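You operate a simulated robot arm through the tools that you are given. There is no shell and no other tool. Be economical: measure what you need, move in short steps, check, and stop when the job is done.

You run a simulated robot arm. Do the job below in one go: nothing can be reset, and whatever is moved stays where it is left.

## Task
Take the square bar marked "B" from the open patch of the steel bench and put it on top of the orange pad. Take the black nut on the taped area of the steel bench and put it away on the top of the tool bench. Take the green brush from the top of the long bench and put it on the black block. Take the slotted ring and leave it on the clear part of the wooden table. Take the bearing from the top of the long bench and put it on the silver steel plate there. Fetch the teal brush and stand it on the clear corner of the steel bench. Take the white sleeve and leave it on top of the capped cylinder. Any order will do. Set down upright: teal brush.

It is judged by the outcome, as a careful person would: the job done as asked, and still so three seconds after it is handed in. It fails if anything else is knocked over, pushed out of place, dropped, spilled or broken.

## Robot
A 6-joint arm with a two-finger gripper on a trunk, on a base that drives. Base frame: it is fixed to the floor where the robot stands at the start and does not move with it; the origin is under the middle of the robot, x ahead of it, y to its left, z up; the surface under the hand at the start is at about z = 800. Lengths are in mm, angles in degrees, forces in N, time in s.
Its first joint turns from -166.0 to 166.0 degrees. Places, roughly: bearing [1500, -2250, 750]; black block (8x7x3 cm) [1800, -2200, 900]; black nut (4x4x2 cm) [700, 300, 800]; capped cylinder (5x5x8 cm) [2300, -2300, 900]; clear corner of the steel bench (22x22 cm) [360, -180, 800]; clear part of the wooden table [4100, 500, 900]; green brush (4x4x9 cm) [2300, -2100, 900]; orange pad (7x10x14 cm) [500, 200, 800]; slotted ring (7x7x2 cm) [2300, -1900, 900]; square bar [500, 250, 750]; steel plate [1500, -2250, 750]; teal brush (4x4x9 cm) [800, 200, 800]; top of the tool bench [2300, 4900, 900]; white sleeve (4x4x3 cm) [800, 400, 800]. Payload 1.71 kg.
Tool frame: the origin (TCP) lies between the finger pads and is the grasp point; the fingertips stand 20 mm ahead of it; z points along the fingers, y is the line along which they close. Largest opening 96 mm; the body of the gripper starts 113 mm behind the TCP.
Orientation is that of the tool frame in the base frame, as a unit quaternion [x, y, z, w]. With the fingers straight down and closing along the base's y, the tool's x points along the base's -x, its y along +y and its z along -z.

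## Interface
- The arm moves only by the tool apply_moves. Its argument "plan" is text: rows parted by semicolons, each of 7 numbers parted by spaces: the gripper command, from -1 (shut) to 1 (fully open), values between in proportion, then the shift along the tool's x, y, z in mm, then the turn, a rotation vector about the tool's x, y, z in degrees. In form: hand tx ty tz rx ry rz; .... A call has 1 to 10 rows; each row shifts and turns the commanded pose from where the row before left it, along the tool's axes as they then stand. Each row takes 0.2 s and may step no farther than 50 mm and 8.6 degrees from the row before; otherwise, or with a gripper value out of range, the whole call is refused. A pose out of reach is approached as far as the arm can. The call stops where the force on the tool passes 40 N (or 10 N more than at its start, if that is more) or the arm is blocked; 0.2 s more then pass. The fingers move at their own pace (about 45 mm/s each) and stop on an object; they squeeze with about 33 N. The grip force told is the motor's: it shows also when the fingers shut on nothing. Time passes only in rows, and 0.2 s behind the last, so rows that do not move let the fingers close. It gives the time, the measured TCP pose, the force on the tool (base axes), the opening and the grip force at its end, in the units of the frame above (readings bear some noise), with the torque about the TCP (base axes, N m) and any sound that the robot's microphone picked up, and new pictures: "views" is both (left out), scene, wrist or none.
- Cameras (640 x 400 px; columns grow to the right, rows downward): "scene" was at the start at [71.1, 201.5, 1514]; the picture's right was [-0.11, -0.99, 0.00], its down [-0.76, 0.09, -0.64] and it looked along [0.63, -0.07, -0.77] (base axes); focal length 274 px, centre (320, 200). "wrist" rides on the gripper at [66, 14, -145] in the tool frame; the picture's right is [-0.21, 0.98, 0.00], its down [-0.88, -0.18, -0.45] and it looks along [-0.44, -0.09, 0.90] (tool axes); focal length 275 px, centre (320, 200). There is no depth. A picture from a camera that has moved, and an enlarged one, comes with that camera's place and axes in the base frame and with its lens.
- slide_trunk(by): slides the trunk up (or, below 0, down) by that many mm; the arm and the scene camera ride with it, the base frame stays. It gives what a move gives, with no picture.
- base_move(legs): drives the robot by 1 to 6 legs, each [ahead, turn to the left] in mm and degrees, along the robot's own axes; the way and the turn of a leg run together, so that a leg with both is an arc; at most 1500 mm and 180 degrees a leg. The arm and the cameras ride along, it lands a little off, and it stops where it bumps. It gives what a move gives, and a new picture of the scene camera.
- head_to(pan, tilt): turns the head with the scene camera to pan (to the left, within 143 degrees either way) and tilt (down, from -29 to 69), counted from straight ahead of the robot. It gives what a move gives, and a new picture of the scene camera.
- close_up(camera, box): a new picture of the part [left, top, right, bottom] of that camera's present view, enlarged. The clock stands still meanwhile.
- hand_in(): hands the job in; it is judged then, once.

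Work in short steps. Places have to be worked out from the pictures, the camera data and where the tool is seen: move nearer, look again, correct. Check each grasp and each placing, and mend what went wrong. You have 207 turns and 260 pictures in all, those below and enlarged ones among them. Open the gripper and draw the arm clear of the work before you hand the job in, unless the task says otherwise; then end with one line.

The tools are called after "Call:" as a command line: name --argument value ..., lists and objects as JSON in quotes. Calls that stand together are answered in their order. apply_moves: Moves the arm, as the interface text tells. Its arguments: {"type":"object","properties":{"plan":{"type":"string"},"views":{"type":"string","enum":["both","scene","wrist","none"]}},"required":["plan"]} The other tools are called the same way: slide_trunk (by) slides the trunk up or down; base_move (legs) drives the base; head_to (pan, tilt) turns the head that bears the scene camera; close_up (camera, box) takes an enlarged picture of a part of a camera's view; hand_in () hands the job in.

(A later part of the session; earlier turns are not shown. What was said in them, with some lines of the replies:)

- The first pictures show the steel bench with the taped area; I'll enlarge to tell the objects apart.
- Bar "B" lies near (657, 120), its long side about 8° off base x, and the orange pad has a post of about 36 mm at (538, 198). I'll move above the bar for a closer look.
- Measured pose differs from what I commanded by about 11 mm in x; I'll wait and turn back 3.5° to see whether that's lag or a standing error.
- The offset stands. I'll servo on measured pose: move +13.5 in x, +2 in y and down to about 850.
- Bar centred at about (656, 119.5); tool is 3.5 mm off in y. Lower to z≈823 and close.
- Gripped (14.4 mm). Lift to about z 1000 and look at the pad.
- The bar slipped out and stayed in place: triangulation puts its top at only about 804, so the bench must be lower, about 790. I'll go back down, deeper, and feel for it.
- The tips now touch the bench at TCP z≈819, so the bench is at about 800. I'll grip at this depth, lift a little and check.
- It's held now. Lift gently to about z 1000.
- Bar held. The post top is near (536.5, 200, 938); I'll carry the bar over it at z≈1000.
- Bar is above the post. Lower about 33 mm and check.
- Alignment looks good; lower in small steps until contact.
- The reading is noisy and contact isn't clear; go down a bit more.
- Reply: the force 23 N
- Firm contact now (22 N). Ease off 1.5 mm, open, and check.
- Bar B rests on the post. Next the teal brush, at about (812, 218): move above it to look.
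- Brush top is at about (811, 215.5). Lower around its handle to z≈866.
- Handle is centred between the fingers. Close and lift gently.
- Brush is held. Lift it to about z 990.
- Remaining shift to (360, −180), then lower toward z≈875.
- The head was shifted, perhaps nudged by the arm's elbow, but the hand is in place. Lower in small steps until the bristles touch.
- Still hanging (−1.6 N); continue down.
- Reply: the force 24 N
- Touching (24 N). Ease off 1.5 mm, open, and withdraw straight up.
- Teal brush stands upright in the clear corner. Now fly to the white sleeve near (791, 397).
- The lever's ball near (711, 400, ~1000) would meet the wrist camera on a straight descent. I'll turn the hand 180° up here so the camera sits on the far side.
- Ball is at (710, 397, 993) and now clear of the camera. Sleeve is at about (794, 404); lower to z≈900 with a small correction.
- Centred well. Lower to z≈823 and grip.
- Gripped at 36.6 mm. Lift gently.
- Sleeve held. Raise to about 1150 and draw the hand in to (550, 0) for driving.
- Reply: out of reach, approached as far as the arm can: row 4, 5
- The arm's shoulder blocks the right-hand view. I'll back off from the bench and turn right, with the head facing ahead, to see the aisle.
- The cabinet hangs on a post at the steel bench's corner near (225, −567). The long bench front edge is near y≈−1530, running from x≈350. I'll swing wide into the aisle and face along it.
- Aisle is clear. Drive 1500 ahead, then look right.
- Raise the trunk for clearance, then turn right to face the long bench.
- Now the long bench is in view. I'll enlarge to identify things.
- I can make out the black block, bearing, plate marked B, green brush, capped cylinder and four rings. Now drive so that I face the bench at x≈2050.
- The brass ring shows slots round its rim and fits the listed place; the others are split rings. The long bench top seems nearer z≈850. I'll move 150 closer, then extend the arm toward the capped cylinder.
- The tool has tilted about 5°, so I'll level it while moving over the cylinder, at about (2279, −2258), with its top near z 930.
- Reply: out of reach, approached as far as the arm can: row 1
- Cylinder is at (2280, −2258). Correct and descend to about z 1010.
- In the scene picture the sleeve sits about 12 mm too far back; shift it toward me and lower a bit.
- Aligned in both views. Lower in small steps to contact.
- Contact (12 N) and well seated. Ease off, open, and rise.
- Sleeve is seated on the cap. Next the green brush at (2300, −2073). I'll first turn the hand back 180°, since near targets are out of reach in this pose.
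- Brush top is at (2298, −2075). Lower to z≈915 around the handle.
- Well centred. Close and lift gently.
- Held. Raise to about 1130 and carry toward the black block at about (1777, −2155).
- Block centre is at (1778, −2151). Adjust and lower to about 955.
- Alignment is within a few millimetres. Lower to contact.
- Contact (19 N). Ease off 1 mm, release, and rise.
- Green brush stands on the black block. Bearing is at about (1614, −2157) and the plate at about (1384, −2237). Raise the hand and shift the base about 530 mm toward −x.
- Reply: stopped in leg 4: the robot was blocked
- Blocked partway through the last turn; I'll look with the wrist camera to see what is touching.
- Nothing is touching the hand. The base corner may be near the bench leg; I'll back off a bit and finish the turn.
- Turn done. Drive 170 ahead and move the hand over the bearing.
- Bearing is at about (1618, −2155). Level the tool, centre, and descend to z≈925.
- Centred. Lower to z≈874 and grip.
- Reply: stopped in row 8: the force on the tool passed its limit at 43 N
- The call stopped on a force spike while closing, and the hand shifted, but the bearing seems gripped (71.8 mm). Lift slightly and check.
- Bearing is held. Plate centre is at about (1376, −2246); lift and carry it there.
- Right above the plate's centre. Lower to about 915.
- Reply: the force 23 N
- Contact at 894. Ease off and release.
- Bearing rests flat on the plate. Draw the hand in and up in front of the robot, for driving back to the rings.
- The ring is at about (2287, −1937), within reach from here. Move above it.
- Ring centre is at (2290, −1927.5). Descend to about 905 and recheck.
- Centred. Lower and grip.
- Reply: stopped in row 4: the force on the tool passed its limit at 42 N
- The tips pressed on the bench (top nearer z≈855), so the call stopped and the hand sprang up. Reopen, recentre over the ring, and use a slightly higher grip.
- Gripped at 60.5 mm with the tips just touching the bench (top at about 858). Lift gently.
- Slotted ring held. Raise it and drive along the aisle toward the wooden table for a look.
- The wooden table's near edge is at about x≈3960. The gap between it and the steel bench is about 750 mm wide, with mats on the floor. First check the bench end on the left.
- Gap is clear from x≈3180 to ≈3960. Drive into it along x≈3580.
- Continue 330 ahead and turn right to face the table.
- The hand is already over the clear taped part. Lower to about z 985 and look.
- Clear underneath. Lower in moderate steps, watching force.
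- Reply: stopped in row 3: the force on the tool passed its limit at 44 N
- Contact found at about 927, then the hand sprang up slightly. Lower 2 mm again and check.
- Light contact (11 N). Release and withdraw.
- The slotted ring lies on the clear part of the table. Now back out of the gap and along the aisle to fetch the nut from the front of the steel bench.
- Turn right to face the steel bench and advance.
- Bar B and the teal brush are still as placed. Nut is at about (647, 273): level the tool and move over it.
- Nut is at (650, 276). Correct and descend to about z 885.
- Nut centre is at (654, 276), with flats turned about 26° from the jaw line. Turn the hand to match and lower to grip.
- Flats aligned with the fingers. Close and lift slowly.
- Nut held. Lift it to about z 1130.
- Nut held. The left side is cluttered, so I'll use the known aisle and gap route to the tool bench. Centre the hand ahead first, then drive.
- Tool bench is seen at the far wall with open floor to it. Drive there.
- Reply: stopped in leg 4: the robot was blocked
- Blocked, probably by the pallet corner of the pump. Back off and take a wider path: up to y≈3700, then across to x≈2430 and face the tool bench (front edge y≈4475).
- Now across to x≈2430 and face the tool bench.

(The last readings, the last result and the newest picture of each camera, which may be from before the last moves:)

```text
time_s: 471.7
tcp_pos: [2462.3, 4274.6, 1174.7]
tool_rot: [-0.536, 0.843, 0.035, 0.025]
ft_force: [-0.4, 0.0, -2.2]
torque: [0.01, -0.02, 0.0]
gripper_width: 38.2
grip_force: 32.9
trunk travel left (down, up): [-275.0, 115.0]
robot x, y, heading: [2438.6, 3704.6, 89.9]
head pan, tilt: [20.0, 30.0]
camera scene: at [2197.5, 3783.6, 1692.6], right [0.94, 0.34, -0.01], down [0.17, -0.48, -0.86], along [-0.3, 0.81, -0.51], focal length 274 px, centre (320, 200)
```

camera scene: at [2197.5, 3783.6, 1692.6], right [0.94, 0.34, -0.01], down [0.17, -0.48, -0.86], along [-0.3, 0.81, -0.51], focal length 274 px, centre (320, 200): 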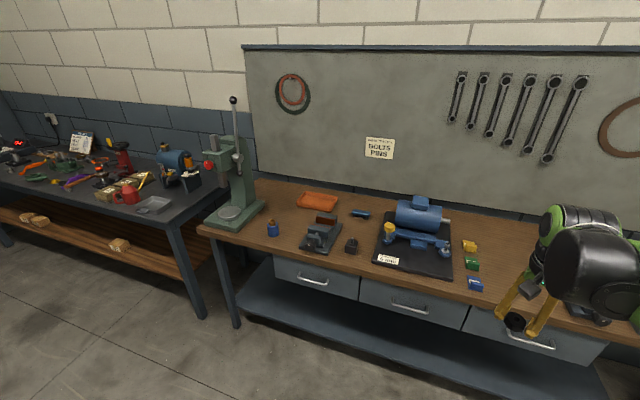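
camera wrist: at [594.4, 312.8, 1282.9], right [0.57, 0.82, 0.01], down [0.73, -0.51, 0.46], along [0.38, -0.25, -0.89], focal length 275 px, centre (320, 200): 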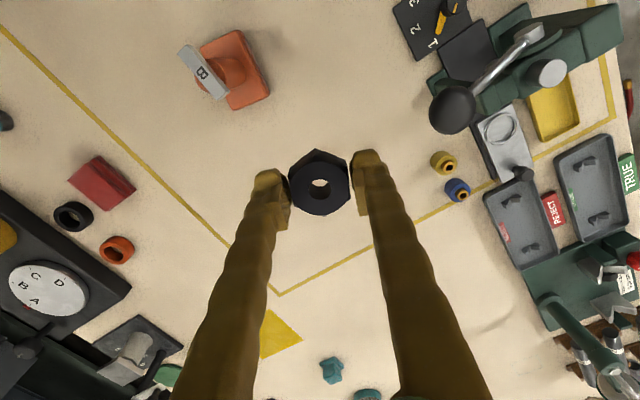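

Call:
base_move --legs '[[200, 0]]'

Call:
head_to --pan 5 --tilt 42

```text
time_s: 473.7
tcp_pos: [2460.7, 4457.2, 1182.8]
tool_rot: [-0.537, 0.842, 0.043, 0.029]
ft_force: [-0.5, -0.4, -1.2]
torque: [0.01, -0.01, -0.02]
gripper_width: 38.2
grip_force: 33.4
trunk travel left (down, up): [-275.0, 115.0]
robot x, y, heading: [2437.7, 3906.5, 90.3]
head pan, tilt: [20.0, 30.0]
camera scene: at [2197.1, 3955.6, 1693.8], right [0.94, 0.34, 0.0], down [0.17, -0.47, -0.87], along [-0.3, 0.81, -0.5], focal length 274 px, centre (320, 200)
```

scene: 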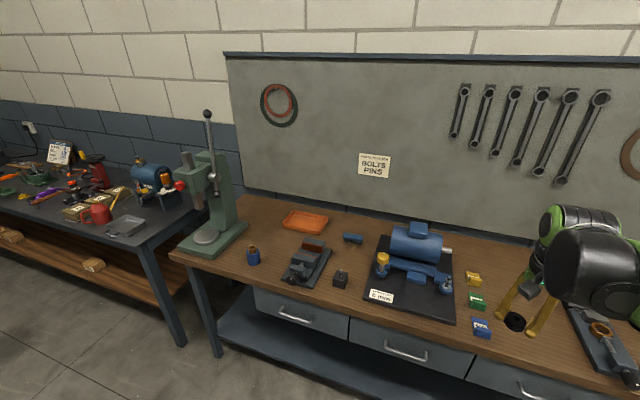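

```text
time_s: 474.5
tcp_pos: [2460.3, 4461.8, 1182.4]
tool_rot: [-0.536, 0.843, 0.041, 0.028]
ft_force: [0.0, -0.2, -1.4]
torque: [-0.01, 0.0, 0.0]
gripper_width: 38.0
grip_force: 33.2
trunk travel left (down, up): [-275.0, 115.0]
robot x, y, heading: [2433.9, 3905.9, 90.3]
head pan, tilt: [5.0, 42.0]
camera scene: at [2220.6, 3965.2, 1675.2], right [1.0, 0.09, 0.0], down [0.06, -0.67, -0.74], along [-0.07, 0.74, -0.67], focal length 274 px, centre (320, 200)
```

scene: 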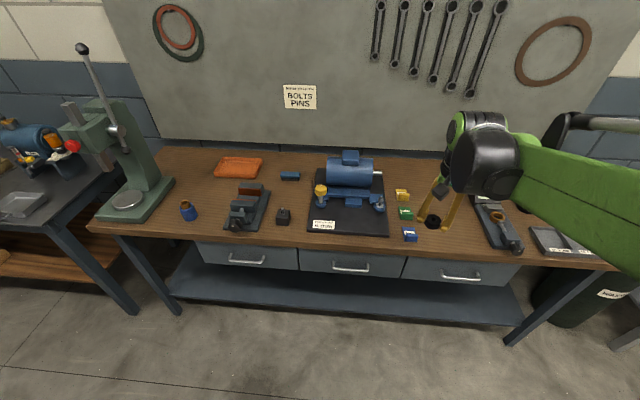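

There's a clear space on the tool bench right of the three coloured blocks, near (2660, 4800). Drive 180 closer and move the hand over it.

Call:
base_move --legs '[[180, 0]]'

```text
time_s: 476.3
tcp_pos: [2458.4, 4645.3, 1180.1]
tool_rot: [-0.538, 0.842, 0.042, 0.027]
ft_force: [-0.4, 0.7, -1.5]
torque: [-0.01, 0.03, 0.01]
gripper_width: 38.3
grip_force: 33.2
trunk travel left (down, up): [-275.0, 115.0]
robot x, y, heading: [2436.6, 4087.7, 90.4]
head pan, tilt: [5.0, 42.0]
camera scene: at [2219.9, 4167.5, 1674.3], right [1.0, 0.09, 0.0], down [0.06, -0.68, -0.73], along [-0.07, 0.73, -0.68], focal length 274 px, centre (320, 200)
```

scene: 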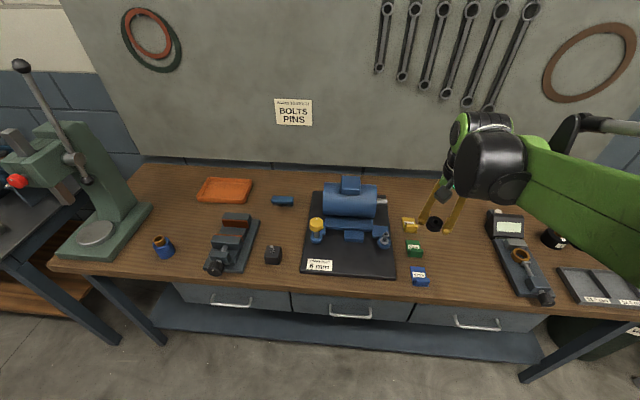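

Level the tool and move over (2655, 4795).

Call:
apply_moves --plan "-1 0 0 0 2.4 5.2 0;-1 -36.4 -19.4 0 0 0 0;-1 -36.4 -19.4 0 0 0 0;-1 -36.4 -19.4 0 0 0 0;-1 -36.4 -19.4 0 0 0 0;-1 -36.4 -19.4 0 0 0 0;-1 -36.4 -19.4 0 0 0 0;-1 0 0 40 0 0 0;-1 0 0 40 0 0 0;-1 0 0 0 0 0 0" --views "both"

```text
time_s: 478.5
tcp_pos: [2655.6, 4779.9, 1110.1]
tool_rot: [-0.539, 0.842, 0.005, 0.003]
ft_force: [0.4, 0.6, -2.5]
torque: [-0.05, -0.01, 0.01]
gripper_width: 38.3
grip_force: 33.4
trunk travel left (down, up): [-275.0, 115.0]
robot x, y, heading: [2436.8, 4089.2, 90.1]
head pan, tilt: [5.0, 42.0]
camera scene: at [2220.1, 4168.8, 1674.3], right [1.0, 0.09, 0.0], down [0.06, -0.68, -0.73], along [-0.07, 0.73, -0.68], focal length 274 px, centre (320, 200)
camera wrist: at [2616.1, 4724.3, 1254.5], right [-0.8, 0.6, 0.01], down [0.54, 0.71, 0.46], along [0.27, 0.37, -0.89], focal length 275 px, centre (320, 200)
```

scene: 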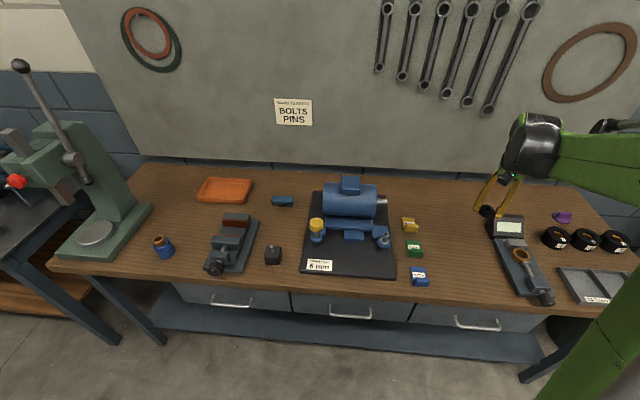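
wrist: 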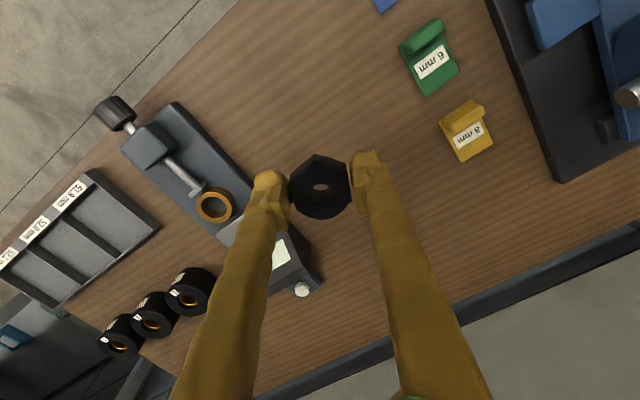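

Spot directly below is clear on all sides. Descend.

Call:
apply_moves --plan "-1 0 0 30 0 0 0;-1 0 0 40 0 0 0;-1 0 0 40 0 0 0;-1 0 0 30 0 0 0;-1 0 0 10 0 0 0;-1 0 0 0 0 0 0" --views "wrist"

Call:
close_up --camera "scene" --box '[420, 180, 540, 290]'

```text
time_s: 479.9
tcp_pos: [2656.1, 4780.6, 959.5]
tool_rot: [-0.538, 0.843, 0.005, 0.005]
ft_force: [0.1, -0.2, -1.6]
torque: [-0.02, 0.0, 0.01]
gripper_width: 38.2
grip_force: 33.3
trunk travel left (down, up): [-275.0, 115.0]
robot x, y, heading: [2437.1, 4089.4, 90.4]
head pan, tilt: [5.0, 42.0]
camera wrist: at [2615.3, 4724.6, 1104.6], right [-0.8, 0.6, 0.01], down [0.54, 0.71, 0.46], along [0.27, 0.37, -0.89], focal length 275 px, centre (320, 200)
```

wrist: 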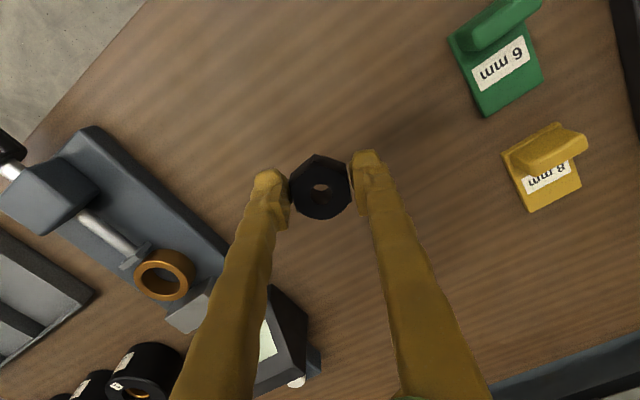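

```text
3.64 times, centred on (480, 235) of scene
camera zoom: at [2220.0, 4167.7, 1674.4], right [1.0, 0.09, 0.0], down [0.06, -0.68, -0.73], along [-0.07, 0.73, -0.68], focal length 996 px, centre (-262, 73)
```

zoom: 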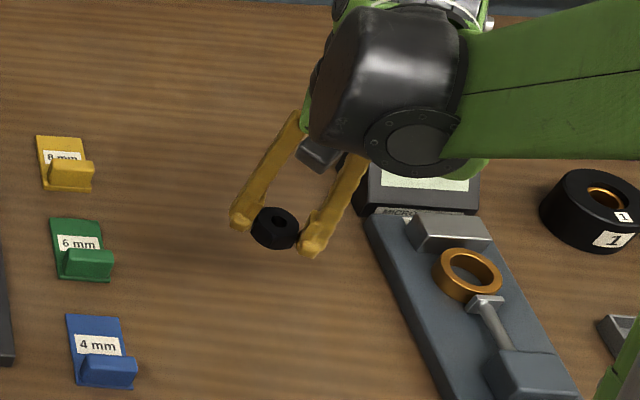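

Call:
apply_moves --plan "-1 0 0 8 0 0 0;-1 0 0 8 0 0 0;-1 0 0 6 0 0 0;-1 0 0 0 0 0 0" --views "none"

Call:
close_up --camera "scene" --box '[440, 210, 500, 260]'

```text
time_s: 480.9
tcp_pos: [2656.6, 4780.3, 938.9]
tool_rot: [-0.538, 0.843, 0.005, 0.004]
ft_force: [0.0, 1.3, -1.6]
torque: [-0.03, 0.02, 0.0]
gripper_width: 38.2
grip_force: 33.1
trunk travel left (down, up): [-275.0, 115.0]
robot x, y, heading: [2436.5, 4088.8, 90.4]
head pan, tilt: [5.0, 42.0]
```

```text
8.00 times, centred on (470, 235) of scene
camera zoom: at [2220.0, 4167.8, 1674.3], right [1.0, 0.09, 0.0], down [0.06, -0.68, -0.73], along [-0.07, 0.73, -0.68], focal length 2190 px, centre (-880, -80)
```

zoom: 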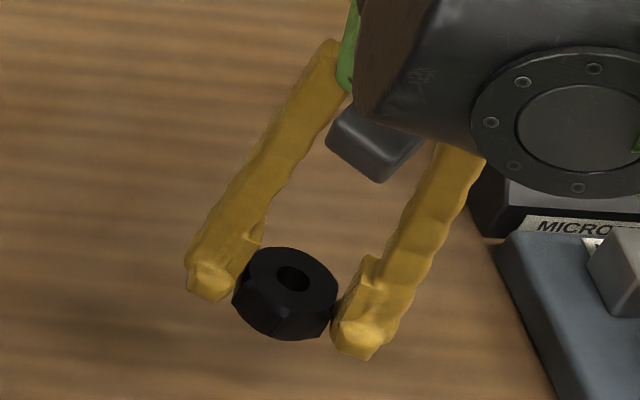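

Call:
apply_moves --plan "-1 0 0 5 0 0 0;-1 0 0 4 0 0 0;-1 0 0 3 0 0 0;-1 0 0 0 0 0 0" --views "none"

Call:
apply_moves --plan "-1 0 0 3 0 0 0;-1 0 0 2 0 0 0;-1 0 0 2 0 0 0;-1 0 0 0 0 0 0" --views "none"

```text
time_s: 481.9
tcp_pos: [2656.9, 4780.2, 926.4]
tool_rot: [-0.538, 0.843, 0.006, 0.005]
ft_force: [-0.4, 0.0, -1.1]
torque: [-0.02, -0.01, -0.04]
gripper_width: 38.4
grip_force: 33.0
trunk travel left (down, up): [-275.0, 115.0]
robot x, y, heading: [2437.2, 4090.0, 90.0]
head pan, tilt: [5.0, 42.0]
```

```text
time_s: 482.9
tcp_pos: [2654.9, 4780.5, 919.5]
tool_rot: [-0.539, 0.843, 0.005, 0.006]
ft_force: [0.2, 0.9, -1.9]
torque: [-0.02, -0.02, -0.04]
gripper_width: 38.0
grip_force: 33.1
trunk travel left (down, up): [-275.0, 115.0]
robot x, y, heading: [2436.2, 4086.6, 90.4]
head pan, tilt: [5.0, 42.0]
```

Call:
apply_moves --plan "-1 0 0 3 0 0 0;-1 0 0 2.5 0 0 0;-1 0 0 2.5 0 0 0;-1 0 0 0 0 0 0" --views "none"

Call:
close_up --camera "scene" --box '[440, 210, 500, 260]'

```text
time_s: 483.9
tcp_pos: [2655.4, 4779.5, 912.6]
tool_rot: [-0.538, 0.843, 0.005, 0.005]
ft_force: [0.1, -0.5, -1.4]
torque: [-0.06, -0.02, 0.01]
gripper_width: 38.5
grip_force: 33.0
trunk travel left (down, up): [-275.0, 115.0]
robot x, y, heading: [2436.8, 4090.7, 90.5]
head pan, tilt: [5.0, 42.0]
```

```text
8.00 times, centred on (470, 235) of scene
camera zoom: at [2220.0, 4167.8, 1674.3], right [1.0, 0.09, 0.0], down [0.06, -0.68, -0.73], along [-0.07, 0.73, -0.68], focal length 2190 px, centre (-880, -80)
```

zoom: 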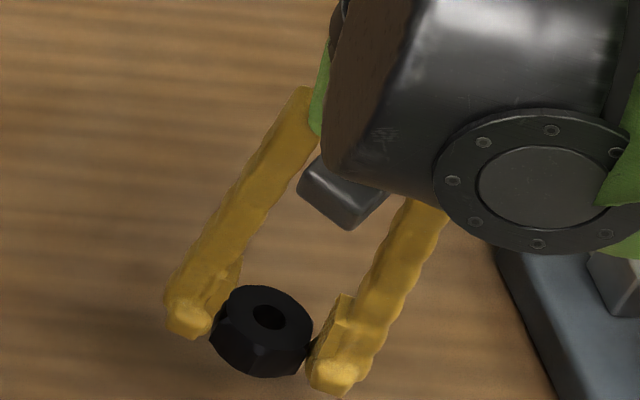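

Call:
apply_moves --plan "-1 0 0 3 0 0 0;-1 0 0 3 0 0 0;-1 0 0 3 0 0 0;-1 0 0 0 0 0 0" --views "none"

Call:
apply_moves --plan "-1 0 0 2 0 0 0;-1 0 0 2 0 0 0;-1 0 0 2 0 0 0;-1 0 0 0 0 0 0" --views "none"

Call:
apply_moves --plan "-1 0 0 2 0 0 0;-1 0 0 2 0 0 0;-1 0 0 0 0 0 0" --views "wrist"

```text
time_s: 484.9
tcp_pos: [2657.1, 4781.0, 902.9]
tool_rot: [-0.539, 0.843, 0.005, 0.005]
ft_force: [0.0, 0.5, -1.4]
torque: [-0.03, 0.0, -0.01]
gripper_width: 37.9
grip_force: 33.2
trunk travel left (down, up): [-275.0, 115.0]
robot x, y, heading: [2437.0, 4089.2, 90.4]
head pan, tilt: [5.0, 42.0]
```

```text
time_s: 485.9
tcp_pos: [2657.6, 4781.1, 897.8]
tool_rot: [-0.538, 0.843, 0.006, 0.004]
ft_force: [-0.6, 0.4, -1.6]
torque: [0.0, 0.01, 0.01]
gripper_width: 38.2
grip_force: 32.9
trunk travel left (down, up): [-275.0, 115.0]
robot x, y, heading: [2436.8, 4087.7, 90.2]
head pan, tilt: [5.0, 42.0]
```

```text
time_s: 486.7
tcp_pos: [2655.7, 4780.9, 893.0]
tool_rot: [-0.538, 0.843, 0.005, 0.005]
ft_force: [-0.1, 0.1, -1.7]
torque: [0.01, -0.01, 0.02]
gripper_width: 38.0
grip_force: 33.1
trunk travel left (down, up): [-275.0, 115.0]
robot x, y, heading: [2436.1, 4089.7, 90.2]
head pan, tilt: [5.0, 42.0]
camera wrist: at [2616.6, 4726.1, 1037.5], right [-0.8, 0.6, 0.01], down [0.54, 0.71, 0.46], along [0.27, 0.37, -0.89], focal length 275 px, centre (320, 200)
```

wrist: 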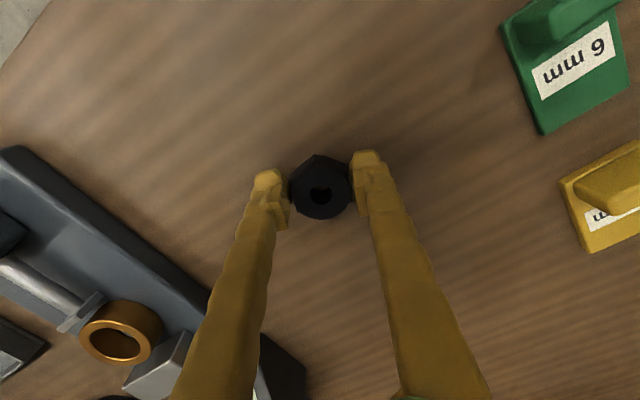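

Shadow is closing in; keep stepping down.

Call:
apply_moves --plan "-1 0 0 2 0 0 0;-1 0 0 2 0 0 0;-1 0 0 2 0 0 0;-1 0 0 0 0 0 0" --views "none"

Call:
apply_moves --plan "-1 0 0 2 0 0 0;-1 0 0 1.5 0 0 0;-1 0 0 0 0 0 0" --views "none"

```text
time_s: 487.7
tcp_pos: [2656.0, 4781.3, 886.8]
tool_rot: [-0.538, 0.843, 0.006, 0.004]
ft_force: [-0.1, -0.3, -2.2]
torque: [-0.04, 0.01, 0.01]
gripper_width: 38.3
grip_force: 33.0
trunk travel left (down, up): [-275.0, 115.0]
robot x, y, heading: [2433.5, 4089.4, 90.3]
head pan, tilt: [5.0, 42.0]
```

```text
time_s: 488.5
tcp_pos: [2656.8, 4779.9, 884.1]
tool_rot: [-0.539, 0.842, 0.005, 0.004]
ft_force: [-0.4, 0.5, -1.8]
torque: [-0.06, 0.02, -0.02]
gripper_width: 38.4
grip_force: 33.4
trunk travel left (down, up): [-275.0, 115.0]
robot x, y, heading: [2442.8, 4090.8, 90.4]
head pan, tilt: [5.0, 42.0]
```

Call:
apply_moves --plan "-1 0 0 1.5 0 0 0;-1 0 0 1.5 0 0 0;-1 0 0 0 0 0 0" --views "none"

Call:
close_up --camera "scene" --box '[430, 210, 500, 270]'

```text
time_s: 489.3
tcp_pos: [2657.0, 4780.1, 881.9]
tool_rot: [-0.537, 0.843, 0.005, 0.004]
ft_force: [4.7, 2.2, 21.3]
torque: [0.11, -0.13, -0.03]
gripper_width: 38.4
grip_force: 32.8
trunk travel left (down, up): [-275.0, 115.0]
robot x, y, heading: [2440.1, 4088.9, 90.6]
head pan, tilt: [5.0, 42.0]
```

```text
6.67 times, centred on (465, 240) of scene
camera zoom: at [2219.8, 4166.3, 1674.5], right [1.0, 0.09, 0.0], down [0.06, -0.68, -0.73], along [-0.07, 0.73, -0.68], focal length 1825 px, centre (-647, -67)
```

zoom: 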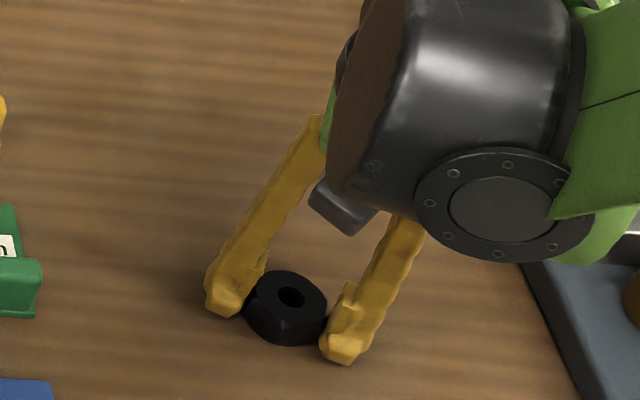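

Contact (21 N). Ease off, release, and rise clear.

Call:
apply_moves --plan "-1 0 0 -1.2 0 0 0;0 0 0 0 0 0 0;0.25 0 0 0 0 0 0;0.25 0 0 0 0 0 0;0.25 0 0 -15 0 0 0;0.25 0 0 -35 0 0 0;0.25 0 0 -45 0 0 0;0.25 0 0 -45 0 0 0;0.25 0 0 -45 0 0 0;0.25 0 0 -45 0 0 0" --views "both"

```text
time_s: 491.5
tcp_pos: [2657.3, 4774.6, 1111.0]
tool_rot: [-0.538, 0.843, 0.005, 0.005]
ft_force: [-0.7, 0.3, 0.1]
torque: [-0.02, 0.01, -0.01]
gripper_width: 60.1
grip_force: 0.0
trunk travel left (down, up): [-275.0, 115.0]
robot x, y, heading: [2433.4, 4088.1, 90.4]
head pan, tilt: [5.0, 42.0]
camera scene: at [2220.0, 4167.4, 1674.4], right [1.0, 0.09, 0.0], down [0.06, -0.68, -0.73], along [-0.07, 0.73, -0.68], focal length 274 px, centre (320, 200)
camera wrist: at [2616.9, 4720.3, 1255.4], right [-0.8, 0.6, 0.01], down [0.54, 0.71, 0.46], along [0.27, 0.37, -0.89], focal length 275 px, centre (320, 200)
```

scene: 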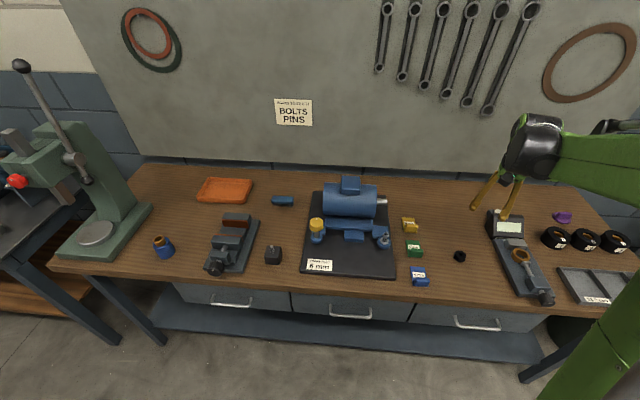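
wrist: 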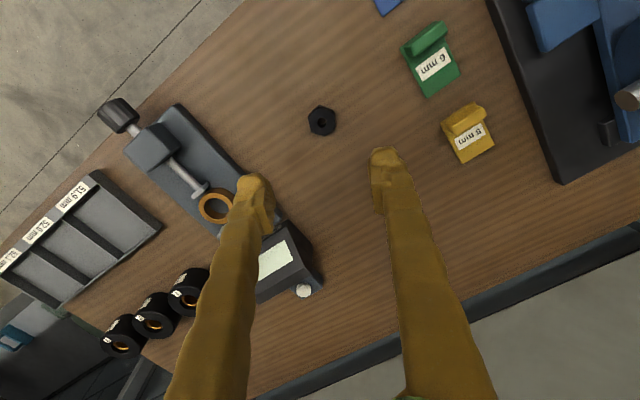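

The nut lies flat on the tool bench. Raise and back off a little, then hand in.

Call:
apply_moves --plan "0.5 0 0 -40 0 0 0;0.5 0 0 -40 0 0 0;0.5 0 0 0 0 0 0" --views "none"

Call:
base_move --legs '[[-250, 0]]'

```text
time_s: 492.3
tcp_pos: [2656.6, 4775.0, 1192.1]
tool_rot: [-0.537, 0.843, 0.006, 0.005]
ft_force: [0.0, -0.2, -0.1]
torque: [0.01, -0.02, -0.03]
gripper_width: 72.1
grip_force: 0.1
trunk travel left (down, up): [-275.0, 115.0]
robot x, y, heading: [2437.7, 4089.6, 90.3]
head pan, tilt: [5.0, 42.0]
```

```text
time_s: 494.6
tcp_pos: [2661.5, 4518.7, 1192.8]
tool_rot: [-0.535, 0.845, 0.005, 0.004]
ft_force: [0.1, 0.6, -0.5]
torque: [0.01, -0.01, 0.0]
gripper_width: 71.7
grip_force: 0.1
trunk travel left (down, up): [-275.0, 115.0]
robot x, y, heading: [2437.5, 3835.6, 90.0]
head pan, tilt: [5.0, 42.0]
camera scene: at [2220.8, 3912.8, 1674.3], right [1.0, 0.09, 0.0], down [0.06, -0.68, -0.73], along [-0.06, 0.73, -0.68], focal length 274 px, centre (320, 200)
```

scene: 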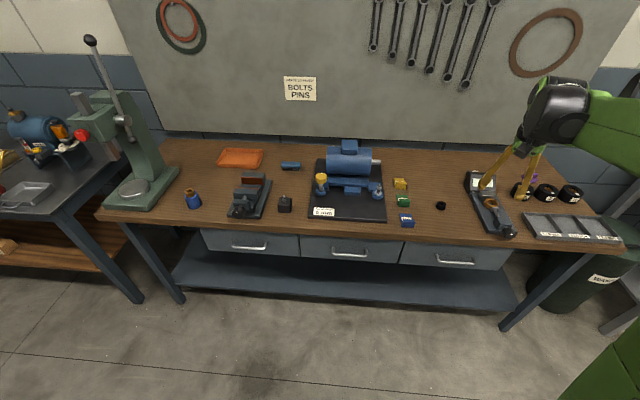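

All seven items are placed and the arm is clear; handing in.

Call:
hand_in

```text
The job is handed in.
```

I placed all seven items as asked, checked each one by camera after release, and handed the job in. The base was blocked twice while driving, the second time probably by the pump pallet's corner. I saw nothing displaced either time.
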